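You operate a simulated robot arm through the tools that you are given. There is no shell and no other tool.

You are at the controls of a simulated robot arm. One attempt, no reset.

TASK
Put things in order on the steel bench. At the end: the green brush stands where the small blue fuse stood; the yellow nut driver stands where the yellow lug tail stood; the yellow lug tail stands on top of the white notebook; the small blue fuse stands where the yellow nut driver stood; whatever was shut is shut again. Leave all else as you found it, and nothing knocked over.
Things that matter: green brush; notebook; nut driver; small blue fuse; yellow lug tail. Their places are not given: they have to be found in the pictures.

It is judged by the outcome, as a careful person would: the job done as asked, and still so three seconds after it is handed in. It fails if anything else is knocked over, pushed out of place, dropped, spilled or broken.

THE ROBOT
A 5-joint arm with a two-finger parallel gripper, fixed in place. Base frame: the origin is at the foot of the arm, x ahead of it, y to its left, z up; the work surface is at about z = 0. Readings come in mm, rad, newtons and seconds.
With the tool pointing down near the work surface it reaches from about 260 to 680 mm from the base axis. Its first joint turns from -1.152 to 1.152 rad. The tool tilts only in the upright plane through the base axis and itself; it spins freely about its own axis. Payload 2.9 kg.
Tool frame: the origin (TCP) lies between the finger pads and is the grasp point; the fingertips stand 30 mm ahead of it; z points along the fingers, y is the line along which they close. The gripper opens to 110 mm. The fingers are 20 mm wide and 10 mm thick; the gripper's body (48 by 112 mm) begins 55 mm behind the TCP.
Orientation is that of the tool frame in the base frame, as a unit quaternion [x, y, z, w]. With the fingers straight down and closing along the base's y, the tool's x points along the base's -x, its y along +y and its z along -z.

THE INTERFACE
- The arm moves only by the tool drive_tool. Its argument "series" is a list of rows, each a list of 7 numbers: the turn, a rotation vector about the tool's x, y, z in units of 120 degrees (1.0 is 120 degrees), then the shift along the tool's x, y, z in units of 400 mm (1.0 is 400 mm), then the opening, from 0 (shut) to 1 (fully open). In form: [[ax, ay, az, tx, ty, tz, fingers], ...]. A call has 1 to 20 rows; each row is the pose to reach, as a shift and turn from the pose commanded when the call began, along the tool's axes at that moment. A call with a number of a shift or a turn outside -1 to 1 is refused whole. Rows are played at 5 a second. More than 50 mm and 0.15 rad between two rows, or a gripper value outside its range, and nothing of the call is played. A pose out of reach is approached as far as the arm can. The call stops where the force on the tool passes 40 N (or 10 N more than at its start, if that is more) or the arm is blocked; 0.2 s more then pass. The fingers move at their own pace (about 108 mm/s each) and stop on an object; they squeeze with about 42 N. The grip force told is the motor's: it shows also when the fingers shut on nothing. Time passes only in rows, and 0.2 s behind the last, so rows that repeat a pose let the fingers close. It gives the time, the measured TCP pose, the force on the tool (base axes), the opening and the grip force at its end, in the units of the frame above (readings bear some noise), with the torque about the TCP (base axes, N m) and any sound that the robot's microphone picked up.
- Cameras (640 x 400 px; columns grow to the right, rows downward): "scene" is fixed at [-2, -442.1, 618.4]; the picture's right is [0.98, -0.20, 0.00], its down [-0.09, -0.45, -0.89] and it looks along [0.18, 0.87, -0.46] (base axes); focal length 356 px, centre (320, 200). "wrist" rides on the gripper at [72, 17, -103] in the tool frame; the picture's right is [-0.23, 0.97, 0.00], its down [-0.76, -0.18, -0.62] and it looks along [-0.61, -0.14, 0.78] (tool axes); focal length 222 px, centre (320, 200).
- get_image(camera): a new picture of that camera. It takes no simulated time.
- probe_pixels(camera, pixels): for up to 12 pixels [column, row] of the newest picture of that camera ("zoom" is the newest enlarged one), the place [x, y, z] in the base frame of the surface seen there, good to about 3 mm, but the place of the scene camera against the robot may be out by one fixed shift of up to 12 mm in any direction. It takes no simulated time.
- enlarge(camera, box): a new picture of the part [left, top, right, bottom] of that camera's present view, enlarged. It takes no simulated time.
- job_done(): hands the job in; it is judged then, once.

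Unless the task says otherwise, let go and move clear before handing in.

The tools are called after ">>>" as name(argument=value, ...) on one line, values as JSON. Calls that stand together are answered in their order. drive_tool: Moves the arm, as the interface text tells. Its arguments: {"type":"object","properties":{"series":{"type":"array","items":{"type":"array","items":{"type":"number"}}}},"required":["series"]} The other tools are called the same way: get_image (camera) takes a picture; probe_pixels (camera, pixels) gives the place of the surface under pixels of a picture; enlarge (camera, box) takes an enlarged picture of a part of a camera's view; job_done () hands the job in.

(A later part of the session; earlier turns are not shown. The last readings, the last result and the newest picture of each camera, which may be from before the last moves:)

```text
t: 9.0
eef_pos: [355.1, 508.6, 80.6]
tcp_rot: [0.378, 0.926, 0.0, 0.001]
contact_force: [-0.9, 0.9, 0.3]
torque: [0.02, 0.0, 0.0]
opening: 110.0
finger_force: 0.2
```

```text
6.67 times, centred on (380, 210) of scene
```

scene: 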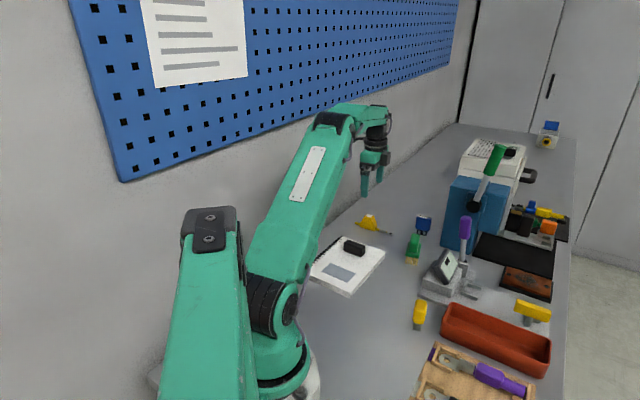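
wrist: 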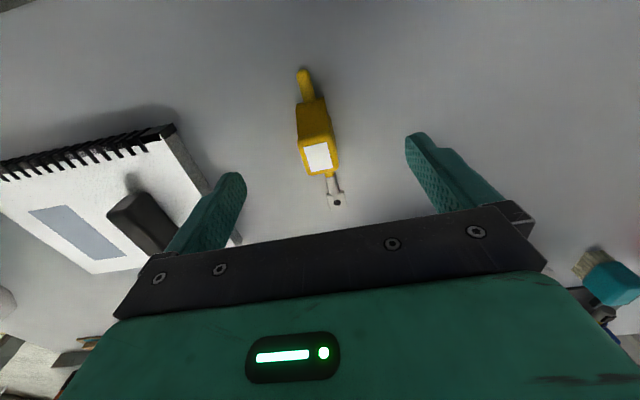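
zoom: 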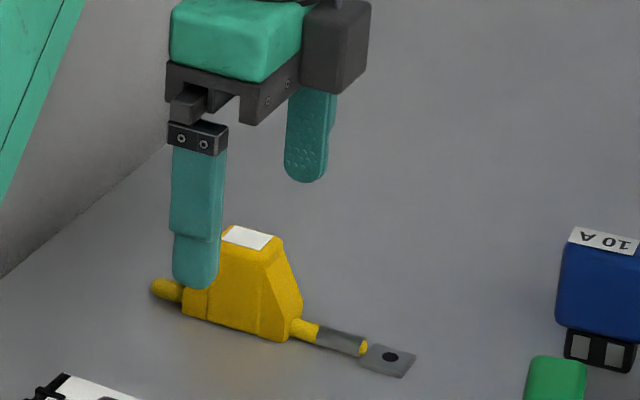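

The fingers straddle the body well. I go down to TCP z≈38 and close.

>>> drive_tool(series=[[0, 0, 0, 0, 0, 0.05, 1], [0, 0, 0, 0, 0, 0.105, 1], [0, 0, 0, 0, 0, 0.105, 0.5], [0, 0, 0, 0, 0, 0.105, 0.0], [0, 0, 0, 0, 0, 0.105, 0.0], [0, 0, 0, 0, 0, 0.105, 0.0], [0, 0, 0, 0, 0, 0.105, 0.0]])

>>> get_image(camera="wrist")

>>> enlarge(camera="scene", box=[340, 180, 420, 240])

```text
t: 10.6
eef_pos: [353.9, 507.0, 39.4]
tcp_rot: [0.379, 0.926, 0.0, 0.0]
contact_force: [0.1, -0.3, -0.4]
torque: [-0.06, -0.02, -0.03]
opening: 23.8
finger_force: 41.8
```

```text
taken
```

wrist: 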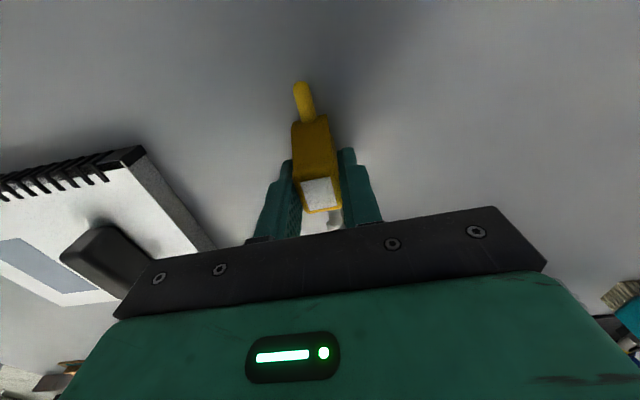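

```text
6.67 times, centred on (380, 210) of scene
```

zoom: 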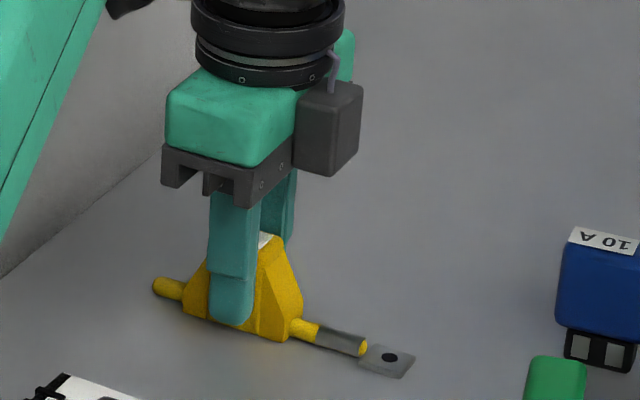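

Gripped (opening 23.8 mm, 41.8 N). I lift it straight up 110 mm and check.

>>> drive_tool(series=[[0, 0, 0, 0, 0, -0.04, 0.0], [0, 0, 0, 0, 0, -0.12, 0.0], [0, 0, 0, 0, 0, -0.2, 0.0], [0, 0, 0, 0, 0, -0.275, 0.0], [0, 0, 0, 0, 0, -0.275, 0.0]])

>>> get_image(camera="wrist")

>>> enlarge(camera="scene", box=[330, 150, 430, 240])

```text
t: 11.8
eef_pos: [354.1, 507.3, 150.1]
tcp_rot: [0.378, 0.926, 0.0, 0.0]
contact_force: [0.2, 0.3, -0.8]
torque: [-0.01, 0.0, -0.01]
opening: 24.2
finger_force: 42.1
```

```text
taken
```

wrist: 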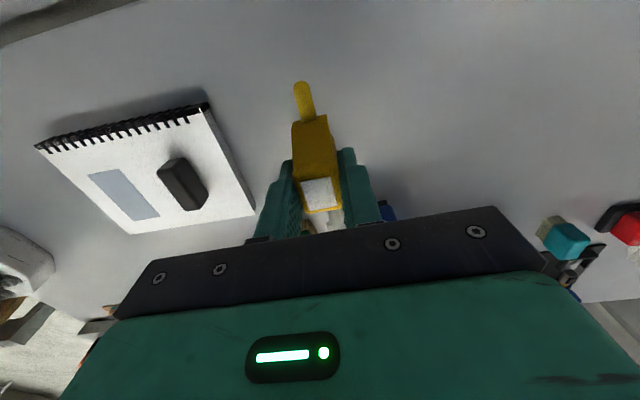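

```text
4.44 times, centred on (380, 195) of scene
```

zoom: 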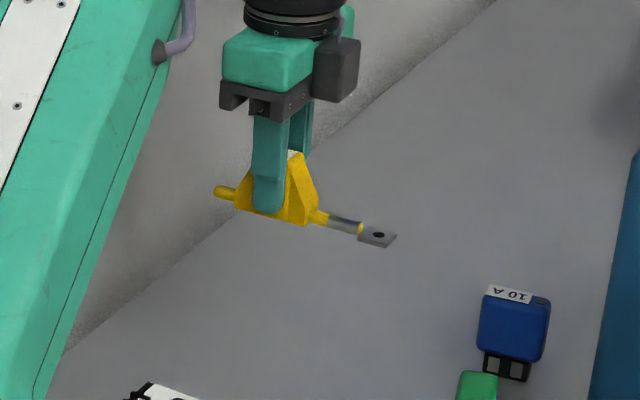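

The lug tail is held firmly and level. I carry it at z=150 over the notebook's free strip, turning +90° so its length runs along the notebook's long side, to about (226,265).

>>> drive_tool(series=[[0, 0, -0.0625, -0.01617, -0.05483, 0, 0], [0, 0, -0.125, -0.03233, -0.10967, 0, 0], [0, 0, -0.1875, -0.0485, -0.1645, 0, 0], [0, 0, -0.25, -0.06467, -0.21933, 0, 0], [0, 0, -0.3125, -0.08083, -0.27417, 0, 0], [0, 0, -0.375, -0.097, -0.329, 0, 0], [0, 0, -0.4375, -0.11317, -0.38383, 0, 0], [0, 0, -0.5, -0.12933, -0.43867, 0, 0], [0, 0, -0.5625, -0.1455, -0.4935, 0, 0], [0, 0, -0.625, -0.16167, -0.54833, 0, 0], [0, 0, -0.6875, -0.17783, -0.60317, 0, 0], [0, 0, -0.75, -0.194, -0.658, 0, 0], [0, 0, -0.75, -0.194, -0.658, 0, 0]])

>>> get_image(camera="wrist")

>>> get_image(camera="scene")

>>> enlarge(camera="scene", box=[270, 190, 430, 310])

```text
t: 14.6
eef_pos: [227.1, 266.4, 148.8]
tcp_rot: [-0.388, 0.922, -0.001, 0.0]
contact_force: [-0.1, -0.1, -0.6]
torque: [0.0, 0.03, -0.01]
opening: 24.1
finger_force: 41.7
```

```text
taken
```

wrist: 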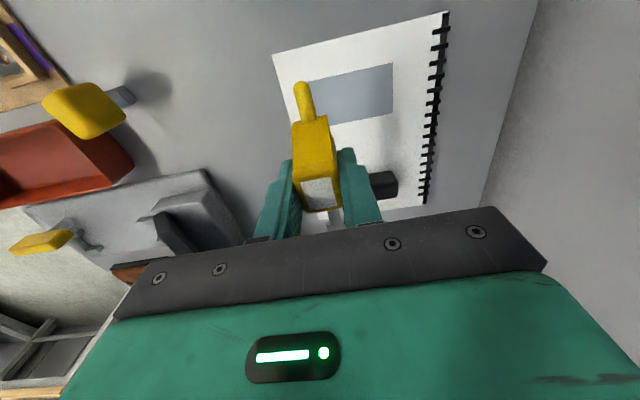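

```text
taken
```

scene: 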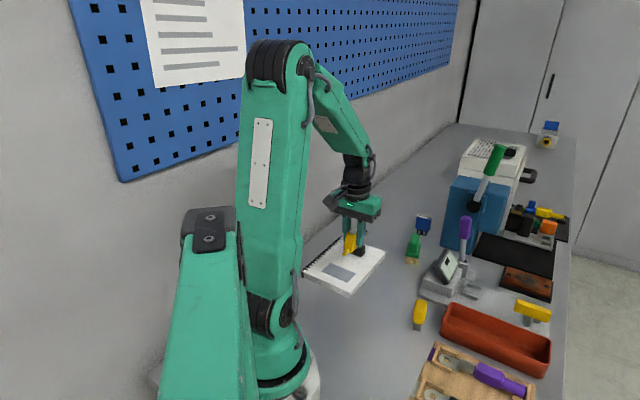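

```text
3.33 times, centred on (350, 250) of scene
```

zoom: 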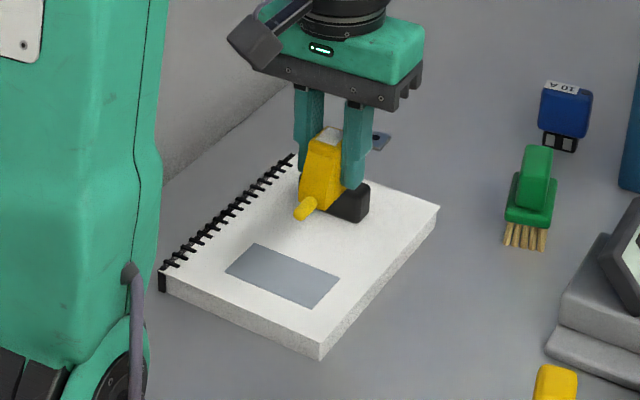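

I probe the notebook edges from this view (corner (272,55), edge near (283,110), spiral side (440,60)) to finalise the drop position.

>>> probe_pixels(camera="wrist", pixels=[[276, 58], [283, 95], [290, 130], [350, 40], [430, 25], [440, 18], [420, 195], [400, 203], [392, 175], [372, 196], [397, 190], [300, 85]])

```text
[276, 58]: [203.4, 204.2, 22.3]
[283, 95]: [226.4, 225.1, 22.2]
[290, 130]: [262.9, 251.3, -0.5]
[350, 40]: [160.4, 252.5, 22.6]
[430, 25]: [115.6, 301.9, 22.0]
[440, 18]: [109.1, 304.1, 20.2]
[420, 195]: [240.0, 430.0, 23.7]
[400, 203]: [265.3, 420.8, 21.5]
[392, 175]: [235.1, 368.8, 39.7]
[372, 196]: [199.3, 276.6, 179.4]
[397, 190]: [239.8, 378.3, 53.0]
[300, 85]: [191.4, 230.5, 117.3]
```

The lug tail sits over the free strip (u≈349, v≈-28, i.e. 28 mm inside the edge). I lower it slowly to just above notebook contact.

>>> drive_tool(series=[[0, 0, 0, 0, 0, 0.07, 0], [0, 0, 0, 0, 0, 0.14, 0], [0, 0, 0, 0, 0, 0.19, 0], [0, 0, 0, 0, 0, 0.205, 0], [0, 0, 0, 0, 0, 0.2125, 0], [0, 0, 0, 0, 0, 0.215, 0], [0, 0, 0, 0, 0, 0.215, 0]])

>>> enlarge(camera="scene", box=[300, 210, 412, 300])

>>> get_image(camera="wrist")

```text
t: 16.2
eef_pos: [225.9, 266.8, 63.1]
tcp_rot: [-0.388, 0.922, 0.001, 0.0]
contact_force: [1.4, -0.6, 0.8]
torque: [-0.05, -0.13, -0.2]
opening: 24.2
finger_force: 42.4
```

```text
4.44 times, centred on (356, 255) of scene
```

zoom: 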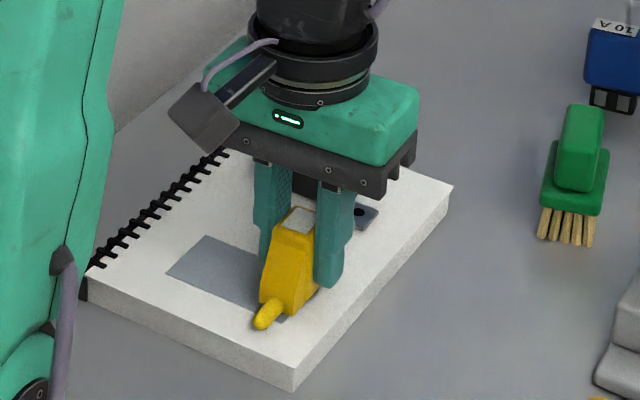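

```text
taken
```

wrist: 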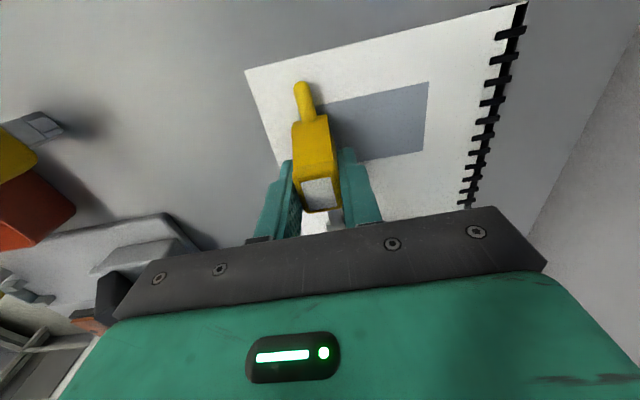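

A slight torque appeared (-0.2 N·m about z); I check whether the lug's eye touches the eraser near (365,215) of the zoom.

>>> enlarge(camera="scene", box=[340, 235, 380, 260])

>>> enlarge(camera="wrist", box=[260, 150, 400, 240])

>>> enlarge(camera="scene", box=[340, 255, 380, 300])

```text
16.00 times, centred on (360, 248) of scene
```

zoom: 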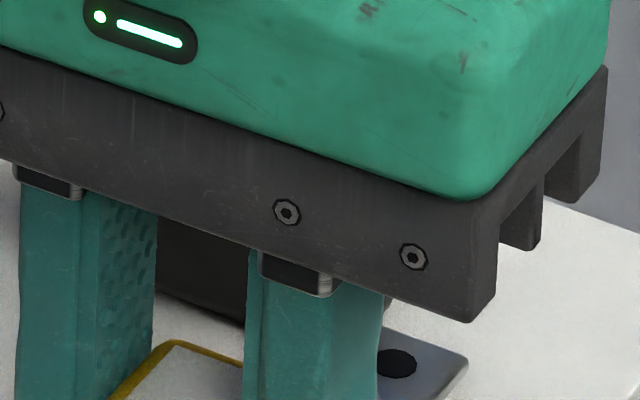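

```text
4.44 times, centred on (330, 195) of wrist
```

zoom: 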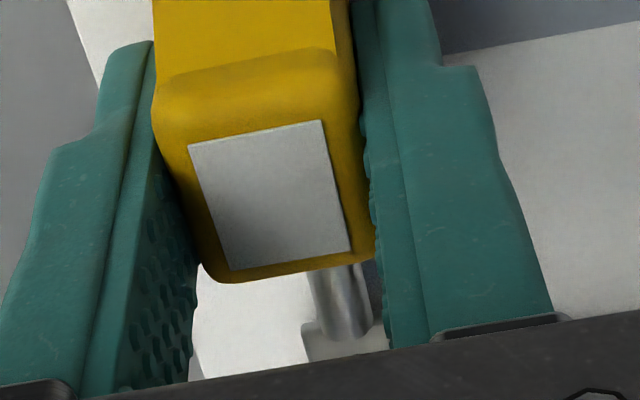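

```text
8.89 times, centred on (360, 278) of scene
```

zoom: 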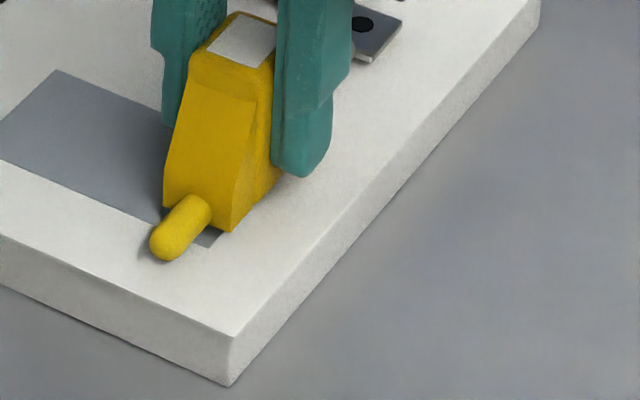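

It appears clear but close; for safety I lift 10 mm, shift 4 mm away from the eraser, and lower again, watching the forces.

>>> drive_tool(series=[[0, 0, 0, 0, 0, -0.025, 0], [0, 0, 0, 0.01, 0, -0.025, 0], [0, 0, 0, 0.01, 0, -0.025, 0]])

>>> drive_tool(series=[[0, 0, 0, 0, 0, 0.0125, 0], [0, 0, 0, 0, 0, 0.02, 0], [0, 0, 0, 0, 0, 0.025, 0], [0, 0, 0, 0, 0, 0.025, 0]])

```text
t: 17.0
eef_pos: [222.1, 262.9, 73.5]
tcp_rot: [-0.387, 0.922, 0.001, 0.0]
contact_force: [0.4, 0.0, -0.1]
torque: [-0.01, 0.03, -0.03]
opening: 24.2
finger_force: 41.9
```

```text
t: 18.0
eef_pos: [222.3, 263.3, 63.8]
tcp_rot: [-0.387, 0.922, 0.0, 0.0]
contact_force: [-0.4, -0.2, -0.8]
torque: [0.03, 0.01, 0.02]
opening: 24.1
finger_force: 42.2
```

No torque now, so the shift cleared whatever it brushed. I lower in 1 mm steps until it touches.

>>> drive_tool(series=[[0, 0, 0, 0, 0, 0.0025, 0], [0, 0, 0, 0, 0, 0.0025, 0]])

>>> drive_tool(series=[[0, 0, 0, 0, 0, 0.0025, 0], [0, 0, 0, 0, 0, 0.0025, 0]])

```text
t: 18.6
eef_pos: [223.6, 263.0, 62.3]
tcp_rot: [-0.388, 0.922, 0.0, 0.001]
contact_force: [0.6, 0.8, -1.2]
torque: [0.0, 0.01, 0.02]
opening: 24.3
finger_force: 41.7
```

```text
t: 19.2
eef_pos: [224.3, 262.8, 61.7]
tcp_rot: [-0.387, 0.922, 0.0, 0.0]
contact_force: [0.3, 0.4, -0.8]
torque: [0.03, 0.01, -0.01]
opening: 24.3
finger_force: 41.8
```

The force still shows just the object's weight (-0.8 N). I continue down in 1 mm steps.

>>> drive_tool(series=[[0, 0, 0, 0, 0, 0.0025, 0], [0, 0, 0, 0, 0, 0.0025, 0]])

>>> drive_tool(series=[[0, 0, 0, 0, 0, 0.0025, 0], [0, 0, 0, 0, 0, 0.0025, 0]])

>>> enlarge(camera="scene", box=[340, 255, 380, 300])

```text
t: 19.8
eef_pos: [223.7, 263.8, 59.9]
tcp_rot: [-0.388, 0.922, 0.0, 0.001]
contact_force: [-0.2, 0.1, -0.1]
torque: [-0.02, -0.01, -0.02]
opening: 24.1
finger_force: 42.4
```

```text
t: 20.4
eef_pos: [223.8, 263.7, 59.2]
tcp_rot: [-0.387, 0.922, 0.0, 0.0]
contact_force: [0.2, 0.6, 0.1]
torque: [-0.01, -0.03, 0.01]
opening: 23.9
finger_force: 42.1
```

```text
8.89 times, centred on (360, 278) of scene
```

zoom: 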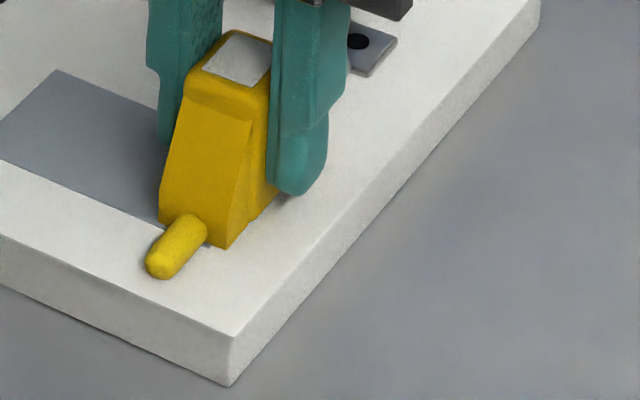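

Force has gone from -0.8 to about 0: nearly in contact. One or two more 1 mm steps to confirm.

>>> drive_tool(series=[[0, 0, 0, 0, 0, 0.0025, 0], [0, 0, 0, 0, 0, 0.0025, 0]])

>>> drive_tool(series=[[0, 0, 0, 0, 0, 0.0025, 0], [0, 0, 0, 0, 0, 0.0025, 0]])

>>> enlarge(camera="scene", box=[335, 250, 385, 290])

```text
t: 21.0
eef_pos: [224.1, 263.1, 59.1]
tcp_rot: [-0.387, 0.922, 0.001, 0.001]
contact_force: [-5.2, 0.7, 15.5]
torque: [-0.16, 0.35, -0.06]
opening: 24.1
finger_force: 42.1
```

```text
t: 21.6
eef_pos: [223.3, 261.9, 59.2]
tcp_rot: [-0.388, 0.922, 0.0, 0.001]
contact_force: [-6.5, -4.8, 32.7]
torque: [-0.06, 0.11, 0.01]
opening: 24.0
finger_force: 42.0
```

```text
10.00 times, centred on (360, 270) of scene
```

zoom: 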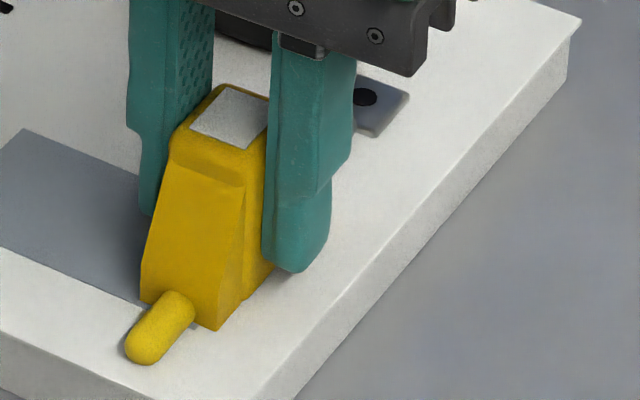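

Contact is firm at TCP z≈59 (32 N). I back off 2 mm to relieve the load, then open the fingers.

>>> drive_tool(series=[[0, 0, 0, 0, 0, -0.0045, 0], [0, 0, 0, 0, 0, -0.0045, 0], [0, 0, 0, 0, 0, -0.0045, 0.3], [0, 0, 0, 0, 0, -0.0045, 0.5], [0, 0, 0, 0, 0, -0.0045, 0.6], [0, 0, 0, 0, 0, -0.0045, 0.6]])

>>> enlarge(camera="scene", box=[300, 210, 412, 300])

```text
t: 23.0
eef_pos: [224.9, 263.4, 60.1]
tcp_rot: [-0.387, 0.922, 0.0, 0.0]
contact_force: [-0.5, 0.1, 0.2]
torque: [-0.01, 0.0, 0.03]
opening: 66.0
finger_force: 0.0
```

```text
4.44 times, centred on (356, 255) of scene
```

zoom: 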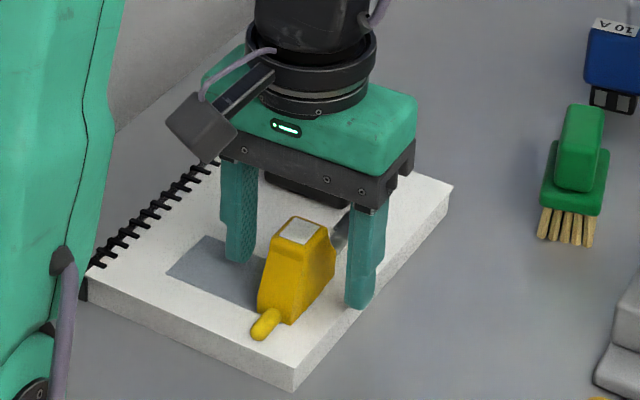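

It stands freely. I raise straight up 160 mm and inspect the result.

>>> drive_tool(series=[[0, 0, 0, 0, 0, -0.04, 0.6], [0, 0, 0, 0, 0, -0.12, 0.6], [0, 0, 0, 0, 0, -0.22, 0.6], [0, 0, 0, 0, 0, -0.32, 0.8], [0, 0, 0, 0, 0, -0.4, 1], [0, 0, 0, 0, 0, -0.4, 1]])

>>> get_image(camera="wrist")

>>> enlarge(camera="scene", box=[300, 210, 412, 300])

```text
t: 24.4
eef_pos: [225.2, 264.3, 220.7]
tcp_rot: [-0.387, 0.922, 0.0, 0.0]
contact_force: [-0.6, 0.4, 0.1]
torque: [0.04, -0.02, 0.0]
opening: 109.7
finger_force: 0.0
```

```text
taken
```

wrist: 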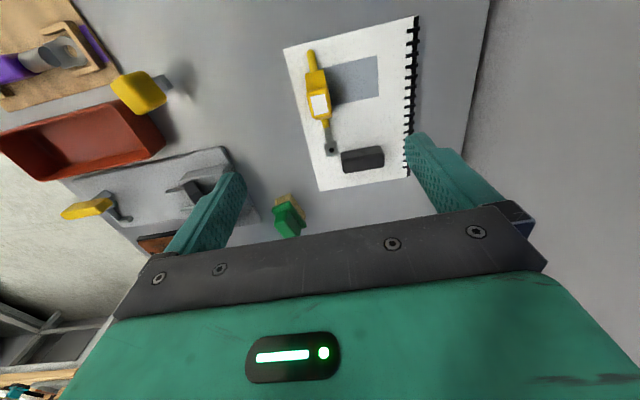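

```text
4.44 times, centred on (356, 255) of scene
```

zoom: 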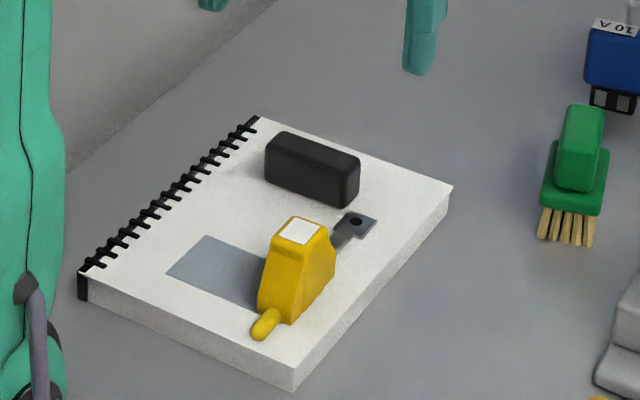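

The lug tail stands on the notebook, and the eraser and notebook are unmoved. Now I move to hover over the nut driver A at ≈(325,84), turning so the fingers close across its 25 mm side.

>>> drive_tool(series=[[0, 0, -0.0312, 0.0245, -0.0821, 0.0208, 1], [0, 0, -0.0625, 0.049, -0.1642, 0.0417, 1], [0, 0, -0.0937, 0.0735, -0.2463, 0.0625, 1], [0, 0, -0.125, 0.098, -0.3284, 0.0833, 1], [0, 0, -0.1562, 0.1225, -0.4105, 0.1042, 1], [0, 0, -0.1875, 0.147, -0.4926, 0.125, 1], [0, 0, -0.1875, 0.147, -0.4926, 0.125, 1]])

>>> get_image(camera="wrist")

>>> enlarge(camera="wrist", box=[240, 60, 400, 160])

```text
t: 26.0
eef_pos: [324.7, 82.5, 166.7]
tcp_rot: [-0.56, 0.829, 0.0, -0.001]
contact_force: [0.0, 0.5, 0.9]
torque: [-0.01, 0.05, 0.01]
opening: 110.0
finger_force: 0.1
```

```text
taken
```

wrist: 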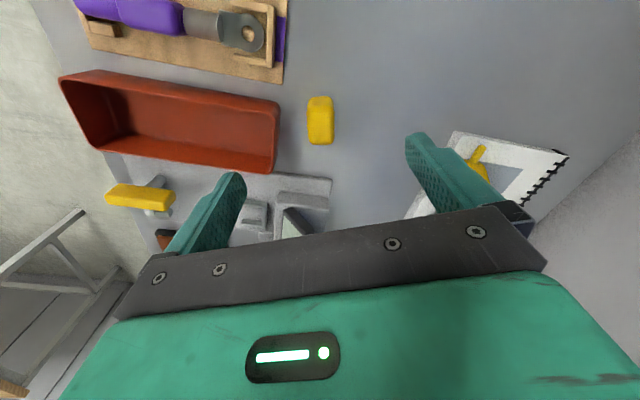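

```text
4.00 times, centred on (320, 110) of wrist
```

zoom: 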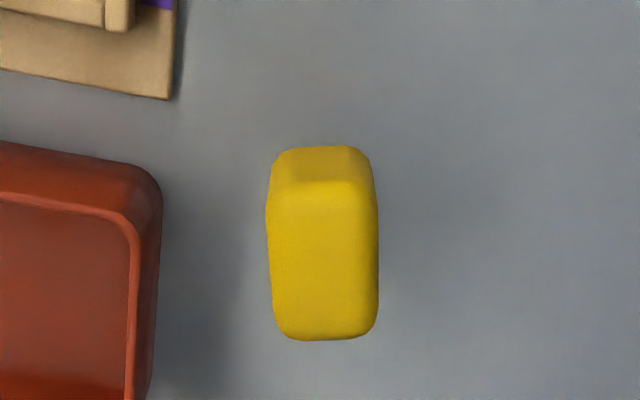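

The yellow body is nicely aligned with the fingers (wrist (320,120)); the tray end is at (280,100-170). I probe both for clearances.

>>> probe_pixels(camera="zoom", pixels=[[275, 200], [372, 200], [280, 320], [370, 320], [325, 190], [325, 330], [322, 255], [300, 165], [150, 200], [150, 350], [165, 95], [325, 155]])

>>> probe_pixels(camera="wrist", pixels=[[278, 105], [275, 165], [283, 80], [330, 180], [300, 180]])

```text
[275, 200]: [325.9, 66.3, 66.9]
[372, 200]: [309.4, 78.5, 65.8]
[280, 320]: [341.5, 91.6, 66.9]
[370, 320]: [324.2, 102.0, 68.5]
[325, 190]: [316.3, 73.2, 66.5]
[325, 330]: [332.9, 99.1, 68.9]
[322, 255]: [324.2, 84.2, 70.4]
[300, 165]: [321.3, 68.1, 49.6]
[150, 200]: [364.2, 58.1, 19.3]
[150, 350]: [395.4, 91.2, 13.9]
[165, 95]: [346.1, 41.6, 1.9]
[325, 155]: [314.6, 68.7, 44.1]
```

```text
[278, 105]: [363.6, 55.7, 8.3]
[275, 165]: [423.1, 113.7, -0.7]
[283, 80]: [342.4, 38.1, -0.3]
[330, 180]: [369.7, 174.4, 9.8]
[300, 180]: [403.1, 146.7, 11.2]
```

The body's long axis lies at ~58°, so I rotate 10° more; the tray end is only ~47 mm from its centre on the closing line, so I narrow the opening to 44 mm before descending partway.

>>> drive_tool(series=[[0, 0, 0.042, -0.001, 0, 0.0, 0.6], [0, 0, 0.083, -0.0028, 0, 0.05, 0.4], [0, 0, 0.083, -0.0028, 0, 0.15, 0.4], [0, 0, 0.083, -0.0028, 0, 0.15, 0.4]])

>>> get_image(camera="wrist")

>>> enlarge(camera="scene", box=[380, 260, 476, 330])

>>> enlarge(camera="wrist", box=[240, 80, 400, 240])

```text
t: 27.0
eef_pos: [324.1, 82.0, 108.7]
tcp_rot: [-0.485, 0.874, 0.0, -0.001]
contact_force: [0.0, -0.4, -0.5]
torque: [-0.02, 0.01, -0.01]
opening: 44.3
finger_force: 0.0
```

```text
taken
```

wrist: 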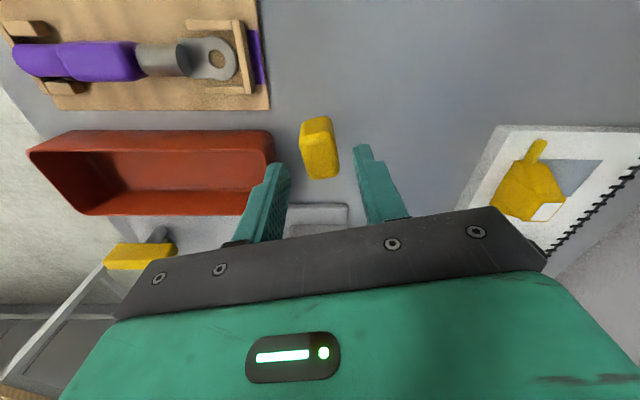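

```text
5.71 times, centred on (428, 295) of scene
```

zoom: 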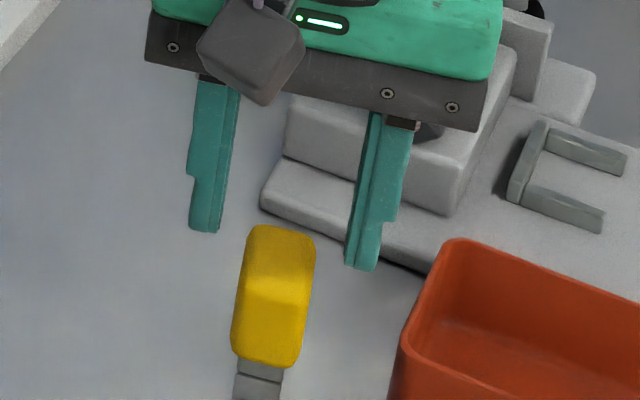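

```text
2.50 times, centred on (320, 160) of wrist
```

zoom: 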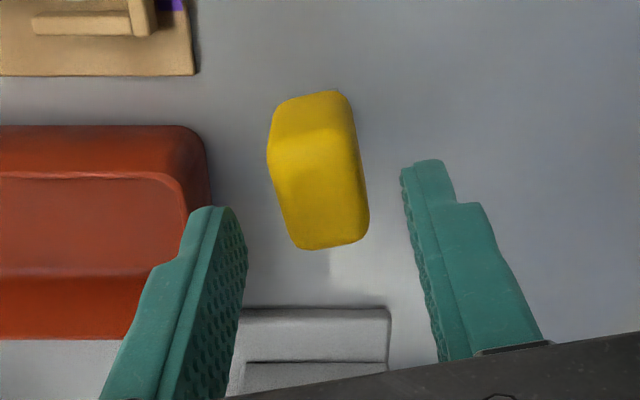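

Fingers straddle the body with ample room to the tray. I descend 60 mm to TCP z≈48 and close.

>>> drive_tool(series=[[0, 0, 0, 0, 0, 0.06, 0.4], [0, 0, 0, 0, 0, 0.12, 0.4], [0, 0, 0, 0, 0, 0.15, 0.4], [0, 0, 0, 0, 0, 0.15, 0.4], [0, 0, 0, 0, 0, 0.15, 0.0], [0, 0, 0, 0, 0, 0.15, 0.0], [0, 0, 0, 0, 0, 0.15, 0.0]])

>>> get_image(camera="wrist")

>>> enlarge(camera="scene", box=[380, 260, 476, 330])

```text
t: 28.6
eef_pos: [323.9, 83.5, 47.0]
tcp_rot: [-0.486, 0.874, -0.001, 0.0]
contact_force: [0.8, 0.7, -0.8]
torque: [0.04, 0.02, 0.0]
opening: 25.4
finger_force: 41.4
```

```text
taken
```

wrist: 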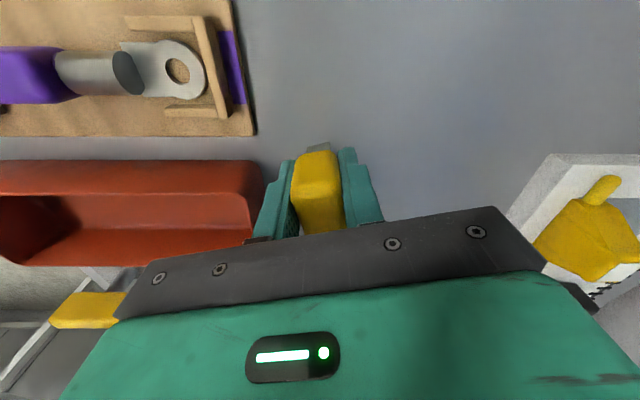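

```text
5.71 times, centred on (428, 295) of scene
```

zoom: 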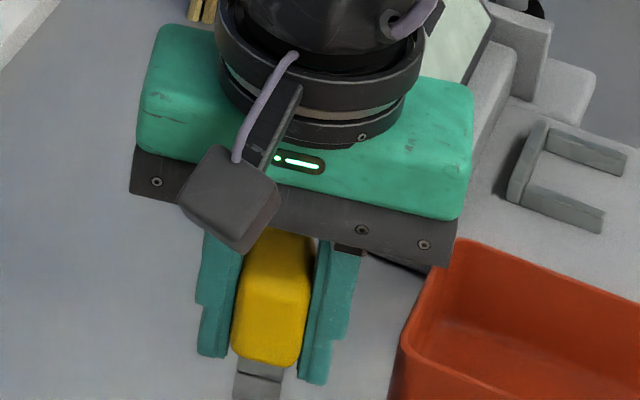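

Gripped (25.4 mm). I lift 120 mm straight up and check that nothing else moved.

>>> drive_tool(series=[[0, 0, 0, 0, 0, -0.03, 0.0], [0, 0, 0, 0, 0, -0.1, 0.0], [0, 0, 0, 0, 0, -0.2, 0.0], [0, 0, 0, 0, 0, -0.3, 0.0], [0, 0, 0, 0, 0, -0.3, 0.0]])

>>> get_image(camera="wrist")

>>> enlarge(camera="scene", box=[380, 220, 476, 330])

```text
t: 29.8
eef_pos: [323.1, 82.7, 169.5]
tcp_rot: [-0.486, 0.874, 0.0, 0.0]
contact_force: [0.1, 0.3, -0.6]
torque: [-0.02, 0.02, 0.0]
opening: 25.6
finger_force: 42.7
```

```text
taken
```

wrist: 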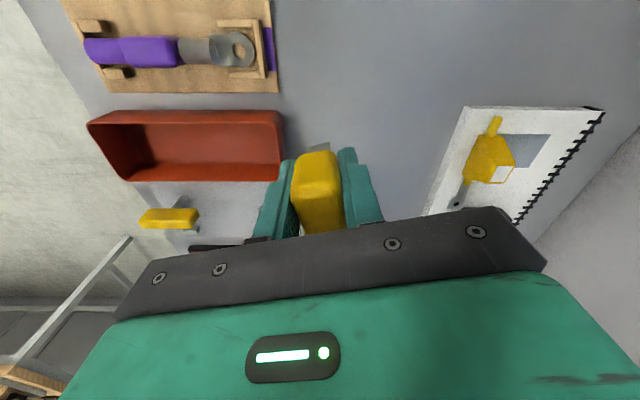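

```text
3.64 times, centred on (428, 275) of scene
```

zoom: 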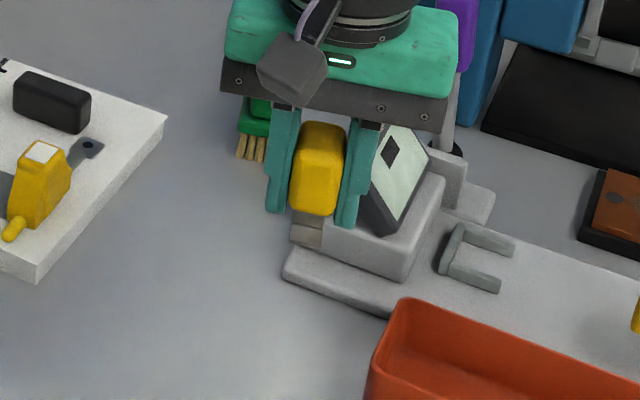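

The nut driver is up and clear. I carry it across at z≈170 to the lug tail's old place ≈ (359,505).

>>> drive_tool(series=[[0, 0, 0, -0.0941, 0.0483, 0, 0], [0, 0, 0, -0.1883, 0.0965, 0, 0], [0, 0, 0, -0.2824, 0.1448, 0, 0], [0, 0, 0, -0.3765, 0.193, 0, 0], [0, 0, 0, -0.4707, 0.2413, 0, 0], [0, 0, 0, -0.5648, 0.2896, 0, 0], [0, 0, 0, -0.6589, 0.3378, 0, 0], [0, 0, 0, -0.753, 0.3861, 0, 0], [0, 0, 0, -0.8472, 0.4343, 0, 0], [0, 0, 0, -0.9413, 0.4826, 0, 0], [0, 0, 0, -0.9413, 0.4826, 0, 0]])

>>> get_image(camera="wrist")

>>> enlarge(camera="scene", box=[330, 130, 450, 240])

```text
t: 32.2
eef_pos: [355.8, 507.3, 167.7]
tcp_rot: [-0.486, 0.874, -0.001, -0.001]
contact_force: [0.3, -0.7, -2.1]
torque: [0.02, 0.01, 0.01]
opening: 25.4
finger_force: 42.4
```

```text
taken
```

wrist: 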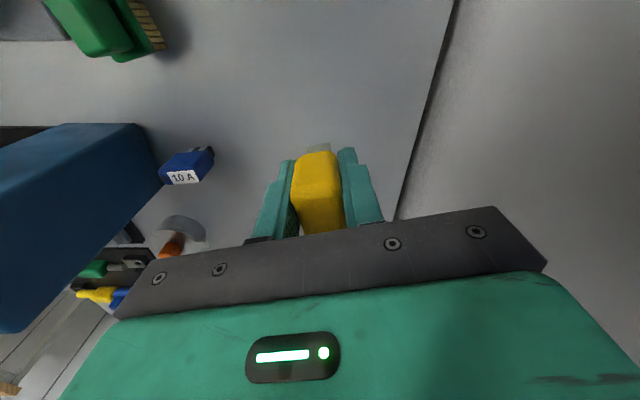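

```text
3.64 times, centred on (390, 185) of scene
```

zoom: 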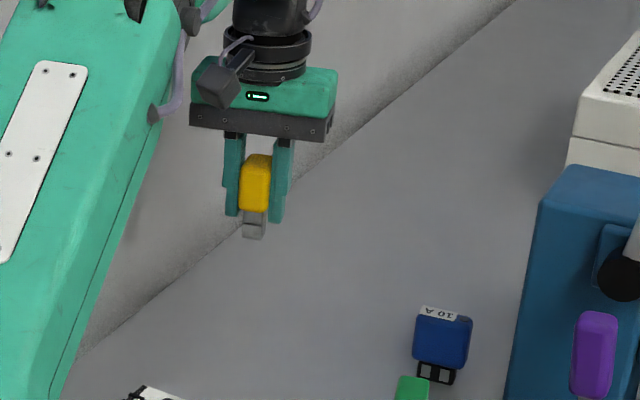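

It's above the lug's old place (measured 355.8, 507.3). I lower to just above the bench (2 mm above the pick-up height).

>>> drive_tool(series=[[0, 0, 0, 0, 0, 0.1, 0], [0, 0, 0, 0, 0, 0.2, 0], [0, 0, 0, 0, 0, 0.265, 0], [0, 0, 0, 0, 0, 0.285, 0], [0, 0, 0, 0, 0, 0.295, 0], [0, 0, 0, 0, 0, 0.295, 0]])

>>> enlarge(camera="scene", box=[330, 160, 430, 240])

```text
t: 33.6
eef_pos: [358.5, 505.4, 50.5]
tcp_rot: [-0.485, 0.874, 0.0, 0.0]
contact_force: [0.2, -0.7, -0.2]
torque: [-0.03, -0.03, 0.01]
opening: 25.3
finger_force: 42.1
```

```text
5.00 times, centred on (380, 200) of scene
```

zoom: 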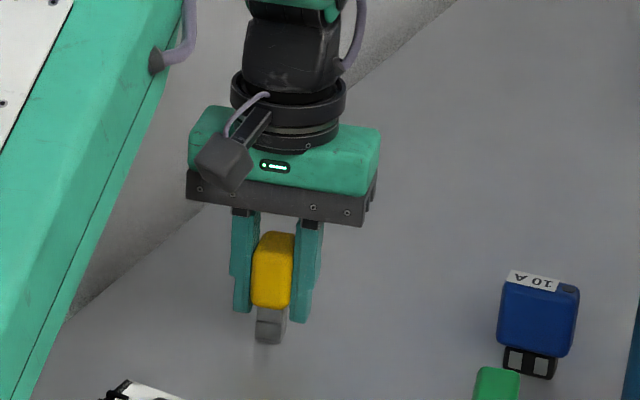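

Just above the bench (z 50.5). I lower in 1 mm steps watching the force.

>>> drive_tool(series=[[0, 0, 0, 0, 0, 0.0025, 0], [0, 0, 0, 0, 0, 0.0025, 0]])

>>> drive_tool(series=[[0, 0, 0, 0, 0, 0.0025, 0], [0, 0, 0, 0, 0, 0.0025, 0]])

>>> drive_tool(series=[[0, 0, 0, 0, 0, 0.0025, 0], [0, 0, 0, 0, 0, 0.0025, 0]])

```text
t: 34.2
eef_pos: [359.6, 505.4, 51.1]
tcp_rot: [-0.486, 0.874, 0.0, 0.0]
contact_force: [0.3, 0.5, -0.7]
torque: [0.0, 0.02, 0.02]
opening: 25.4
finger_force: 41.4
```

```text
t: 34.8
eef_pos: [357.7, 505.6, 48.6]
tcp_rot: [-0.486, 0.874, -0.001, 0.0]
contact_force: [-0.4, -0.5, -0.9]
torque: [0.01, 0.03, 0.0]
opening: 25.4
finger_force: 41.8
```

```text
t: 35.4
eef_pos: [359.8, 506.6, 48.3]
tcp_rot: [-0.486, 0.874, 0.0, 0.001]
contact_force: [-0.8, 0.5, -0.6]
torque: [0.03, 0.0, -0.01]
opening: 25.2
finger_force: 42.0
```

Still no contact at command 46.8 mm; I keep stepping down.

>>> drive_tool(series=[[0, 0, 0, 0, 0, 0.0025, 0], [0, 0, 0, 0, 0, 0.0025, 0]])

>>> drive_tool(series=[[0, 0, 0, 0, 0, 0.0025, 0], [0, 0, 0, 0, 0, 0.0025, 0]])

>>> enlarge(camera="scene", box=[355, 200, 405, 240])

```text
t: 36.0
eef_pos: [359.6, 505.5, 46.7]
tcp_rot: [-0.486, 0.874, 0.0, -0.001]
contact_force: [0.0, -0.8, -1.1]
torque: [-0.03, 0.0, 0.02]
opening: 25.3
finger_force: 42.0
```

```text
t: 36.6
eef_pos: [358.8, 506.3, 46.6]
tcp_rot: [-0.485, 0.874, 0.001, 0.0]
contact_force: [-2.1, -1.1, 5.6]
torque: [-0.07, 0.06, 0.0]
opening: 25.3
finger_force: 42.1
```

```text
10.00 times, centred on (380, 220) of scene
```

zoom: 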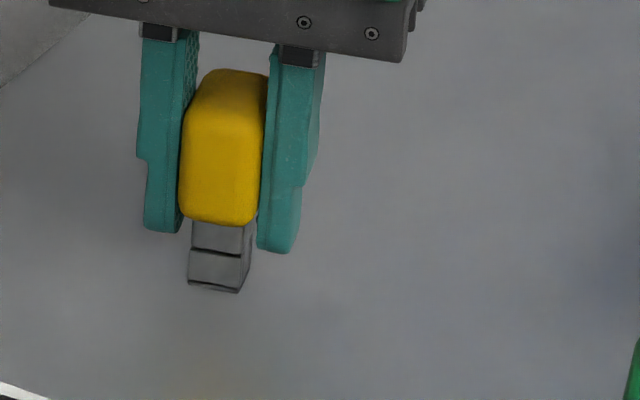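

Contact made (5.6 N). I ease off slightly and open.

>>> drive_tool(series=[[0, 0, 0, 0, 0, -0.0012, 0], [0, 0, 0, 0, 0, -0.0012, 0], [0, 0, 0, 0, 0, -0.0012, 0.3], [0, 0, 0, 0, 0, -0.0012, 0.45], [0, 0, 0, 0, 0, -0.0012, 0.6], [0, 0, 0, 0, 0, -0.0012, 0.6]])

>>> enlarge(camera="scene", box=[355, 200, 405, 240])

```text
t: 38.0
eef_pos: [359.0, 507.1, 47.2]
tcp_rot: [-0.486, 0.874, -0.001, 0.0]
contact_force: [0.2, -0.1, 0.6]
torque: [-0.03, -0.02, -0.02]
opening: 65.8
finger_force: 0.1
```

```text
10.00 times, centred on (380, 220) of scene
```

zoom: 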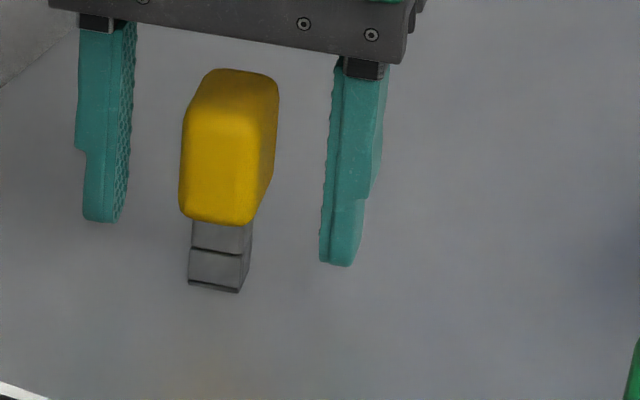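

The nut driver stands upright. I raise 120 mm and take pictures to measure the fuse and brush.

>>> drive_tool(series=[[0, 0, 0, 0, 0, -0.05, 0.6], [0, 0, 0, 0, 0, -0.13, 0.6], [0, 0, 0, 0, 0, -0.22, 0.8], [0, 0, 0, 0, 0, -0.3, 1], [0, 0, 0, 0, 0, -0.3, 1]])

>>> get_image(camera="wrist")

>>> get_image(camera="scene")

>>> enlarge(camera="wrist", box=[130, 100, 290, 220])

```text
t: 39.2
eef_pos: [357.6, 505.8, 165.3]
tcp_rot: [-0.486, 0.874, 0.0, 0.0]
contact_force: [-0.6, 0.0, -1.0]
torque: [0.02, -0.03, -0.01]
opening: 110.0
finger_force: 0.1
```

```text
taken
```

wrist: 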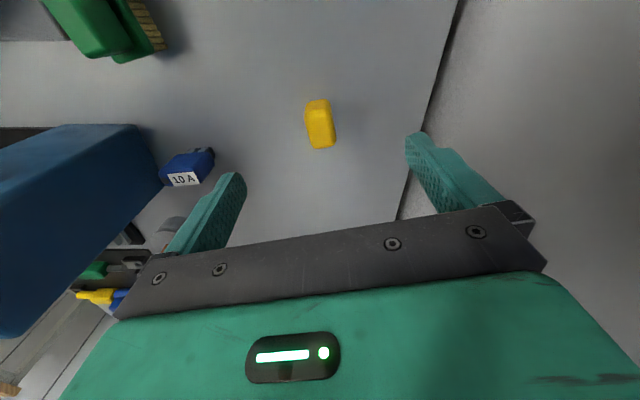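

```text
taken
```

scene: 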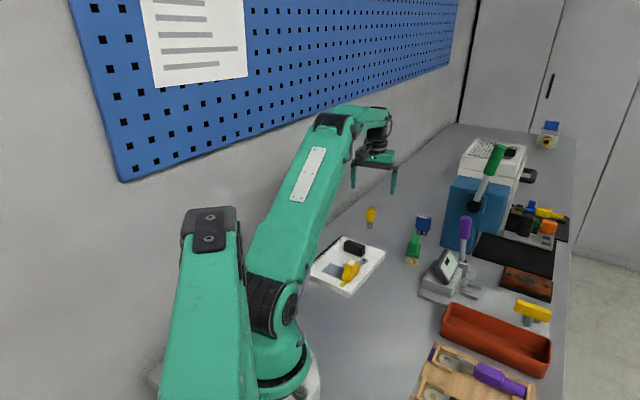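

```text
3.33 times, centred on (210, 160) of wrist
```

zoom: 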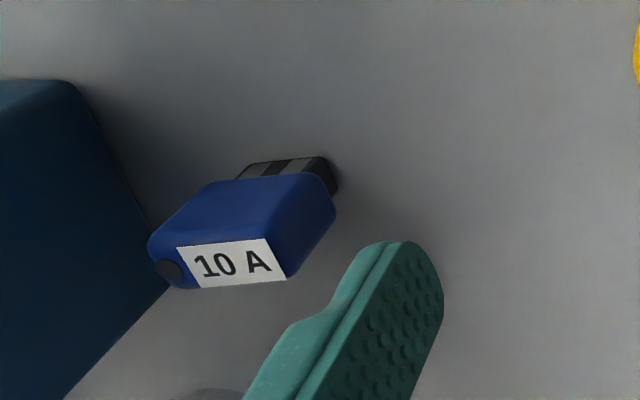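

The fuse is at wrist (187,167), close to the blue press (corner ~(150,130)). I probe the fuse's corners and the press edge.

>>> probe_pixels(camera="zoom", pixels=[[215, 185], [310, 180], [280, 275], [200, 285], [160, 245], [180, 260], [255, 225], [330, 210], [320, 170], [245, 172], [70, 90], [140, 210]])

>>> probe_pixels(camera="wrist", pixels=[[320, 125], [325, 145], [312, 105], [180, 222], [172, 240], [165, 228], [152, 155], [140, 128], [120, 140], [185, 178], [90, 270], [100, 293]])

```text
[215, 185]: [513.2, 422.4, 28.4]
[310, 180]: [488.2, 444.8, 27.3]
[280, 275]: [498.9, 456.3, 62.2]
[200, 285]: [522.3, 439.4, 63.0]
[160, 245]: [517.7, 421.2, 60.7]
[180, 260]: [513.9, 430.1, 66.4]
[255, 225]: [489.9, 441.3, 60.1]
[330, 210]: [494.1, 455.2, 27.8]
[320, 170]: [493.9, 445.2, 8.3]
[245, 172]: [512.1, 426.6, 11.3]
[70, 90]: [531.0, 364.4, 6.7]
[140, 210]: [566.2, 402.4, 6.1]
```

```text
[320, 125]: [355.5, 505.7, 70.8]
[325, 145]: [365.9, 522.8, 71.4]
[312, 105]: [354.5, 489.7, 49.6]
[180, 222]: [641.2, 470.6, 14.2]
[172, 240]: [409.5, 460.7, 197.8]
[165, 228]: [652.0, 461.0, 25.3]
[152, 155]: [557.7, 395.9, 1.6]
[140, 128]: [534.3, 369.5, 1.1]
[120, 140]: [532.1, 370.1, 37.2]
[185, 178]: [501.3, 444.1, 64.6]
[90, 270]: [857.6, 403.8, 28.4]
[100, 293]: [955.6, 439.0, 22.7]
```

Fuse centre ≈ (507,439), 40 × 21 mm, long axis at ~142°, with the press face 68 mm away; radius ≈671 mm is near the reach limit. I move over it at z≈130 turning so the fingers close across the thin side with the camera away from the press.

>>> drive_tool(series=[[0, 0, 0.0667, -0.0046, -0.0338, 0.0073, 0.8], [0, 0, 0.1333, -0.0092, -0.0676, 0.0146, 0.7], [0, 0, 0.2, -0.0138, -0.1014, 0.0219, 0.6], [0, 0, 0.2667, -0.0184, -0.1351, 0.0292, 0.6], [0, 0, 0.3333, -0.023, -0.1689, 0.0365, 0.6], [0, 0, 0.4, -0.0277, -0.2027, 0.0438, 0.6], [0, 0, 0.4667, -0.0323, -0.2365, 0.051, 0.6], [0, 0, 0.5333, -0.0369, -0.2703, 0.0583, 0.6], [0, 0, 0.6, -0.0415, -0.3041, 0.0656, 0.6], [0, 0, 0.6667, -0.0461, -0.3378, 0.0729, 0.6], [0, 0, 0.7333, -0.0507, -0.3716, 0.0802, 0.6], [0, 0, 0.8, -0.0553, -0.4054, 0.0875, 0.6], [0, 0, 0.8, -0.0553, -0.4054, 0.0875, 0.6]])

>>> get_image(camera="wrist")

>>> get_image(camera="scene")

>>> enlarge(camera="wrist", box=[240, 100, 400, 200])

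```text
t: 42.0
eef_pos: [508.2, 438.5, 130.7]
tcp_rot: [0.325, 0.946, 0.0, 0.001]
contact_force: [0.2, 0.2, 0.2]
torque: [0.02, 0.0, 0.01]
opening: 66.1
finger_force: 0.0
```

```text
taken
```

wrist: 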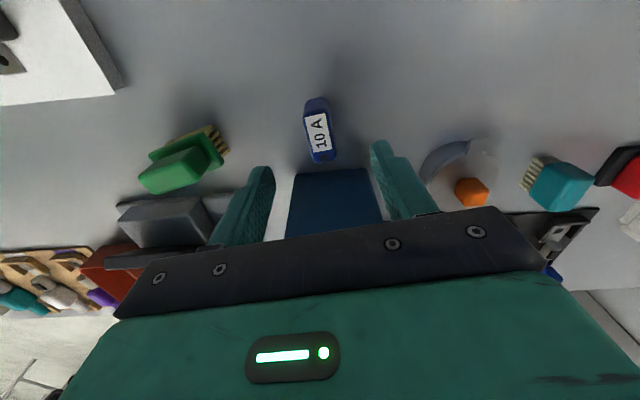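

```text
taken
```

scene: 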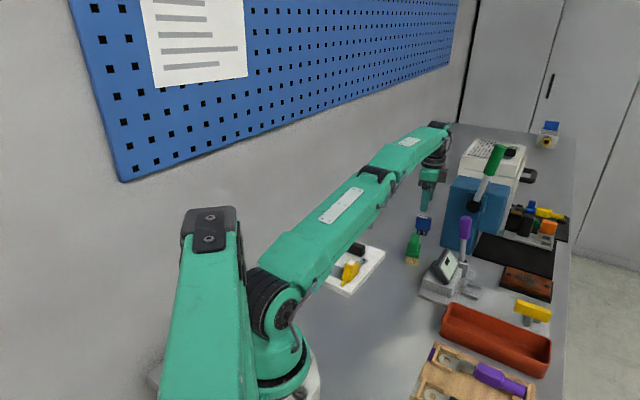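

```text
4.00 times, centred on (320, 150) of wrist
```

zoom: 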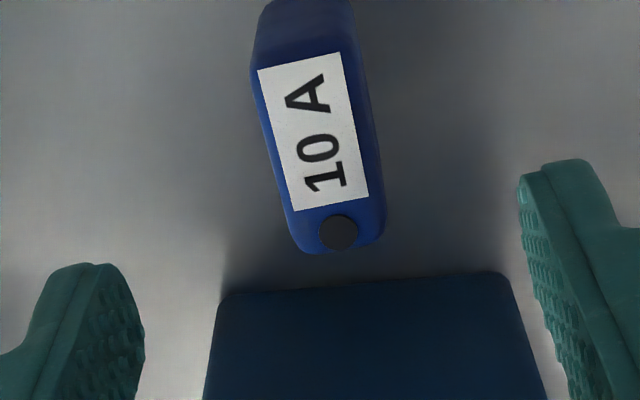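

Reach is fine at (508,438.5,130.7). I probe the fuse top from here to centre precisely; I also note a glass-like round item at (465,160), which I stay away from.

>>> probe_pixels(camera="zoom", pixels=[[262, 75], [345, 50], [385, 215], [300, 235], [338, 232], [315, 130], [258, 100], [360, 110], [310, 30], [375, 180], [280, 180]])

>>> probe_pixels(camera="wrist", pixels=[[445, 155], [490, 150], [470, 190], [425, 165], [560, 185], [330, 172], [440, 140], [300, 172], [215, 150], [185, 165], [160, 175], [205, 165]])

>>> enlarge(camera="wrist", box=[400, 120, 640, 250])

```text
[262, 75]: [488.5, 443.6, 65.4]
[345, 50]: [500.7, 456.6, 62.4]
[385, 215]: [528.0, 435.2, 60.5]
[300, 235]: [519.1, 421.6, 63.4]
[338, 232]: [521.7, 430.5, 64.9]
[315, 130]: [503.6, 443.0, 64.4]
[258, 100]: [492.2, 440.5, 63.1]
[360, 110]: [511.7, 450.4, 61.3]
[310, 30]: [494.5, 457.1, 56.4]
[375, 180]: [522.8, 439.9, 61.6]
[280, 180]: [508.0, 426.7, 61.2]
```

```text
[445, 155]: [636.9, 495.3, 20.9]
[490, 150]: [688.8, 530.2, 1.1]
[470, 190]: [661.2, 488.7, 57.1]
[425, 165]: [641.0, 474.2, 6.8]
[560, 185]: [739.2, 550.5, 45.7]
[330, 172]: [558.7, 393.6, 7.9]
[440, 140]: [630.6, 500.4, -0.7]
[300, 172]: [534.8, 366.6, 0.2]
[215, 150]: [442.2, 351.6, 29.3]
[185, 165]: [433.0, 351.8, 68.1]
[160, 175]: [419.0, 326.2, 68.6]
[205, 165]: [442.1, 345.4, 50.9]
```

```text
2.67 times, centred on (520, 185) of wrist
```

zoom: 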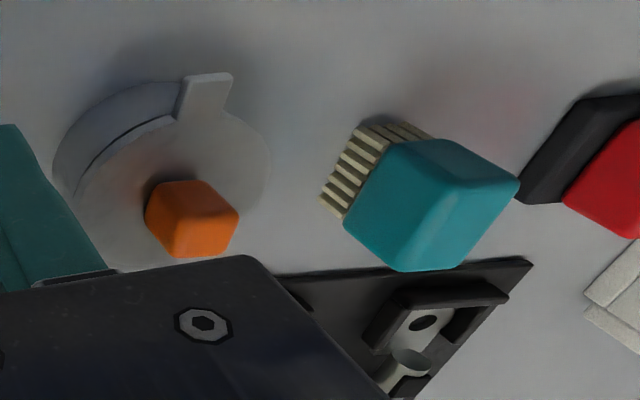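

Fuse centre refined to (508,440), thickness 20 mm across the closing line. I descend to z≈46 and close.

>>> drive_tool(series=[[0, 0, 0, 0.0023, 0.003, 0.08, 0.6], [0, 0, 0, 0.0023, 0.003, 0.16, 0.6], [0, 0, 0, 0.0023, 0.003, 0.21, 0.6], [0, 0, 0, 0.0023, 0.003, 0.21, 0.6]])

>>> get_image(camera="wrist")

>>> enlarge(camera="scene", box=[380, 160, 476, 240])

```text
t: 43.0
eef_pos: [509.2, 440.3, 47.9]
tcp_rot: [0.325, 0.946, 0.0, -0.001]
contact_force: [0.1, -0.6, -0.7]
torque: [-0.03, 0.0, -0.02]
opening: 65.7
finger_force: 0.1
```

```text
taken
```

wrist: 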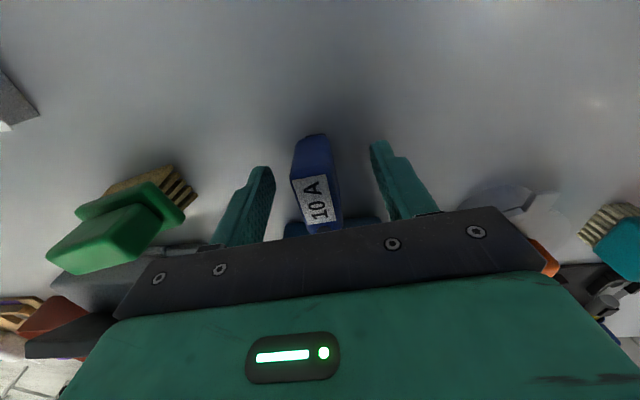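

```text
5.00 times, centred on (428, 200) of scene
```

zoom: 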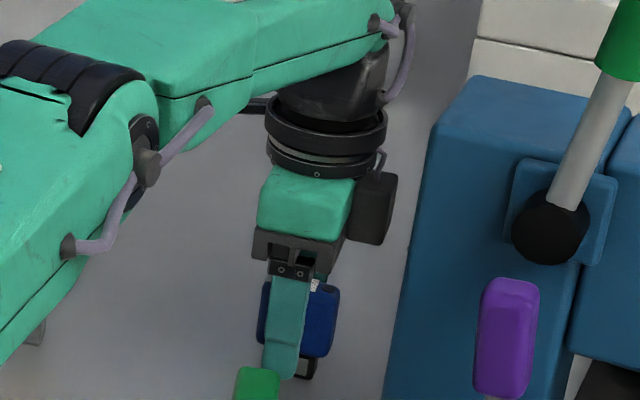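

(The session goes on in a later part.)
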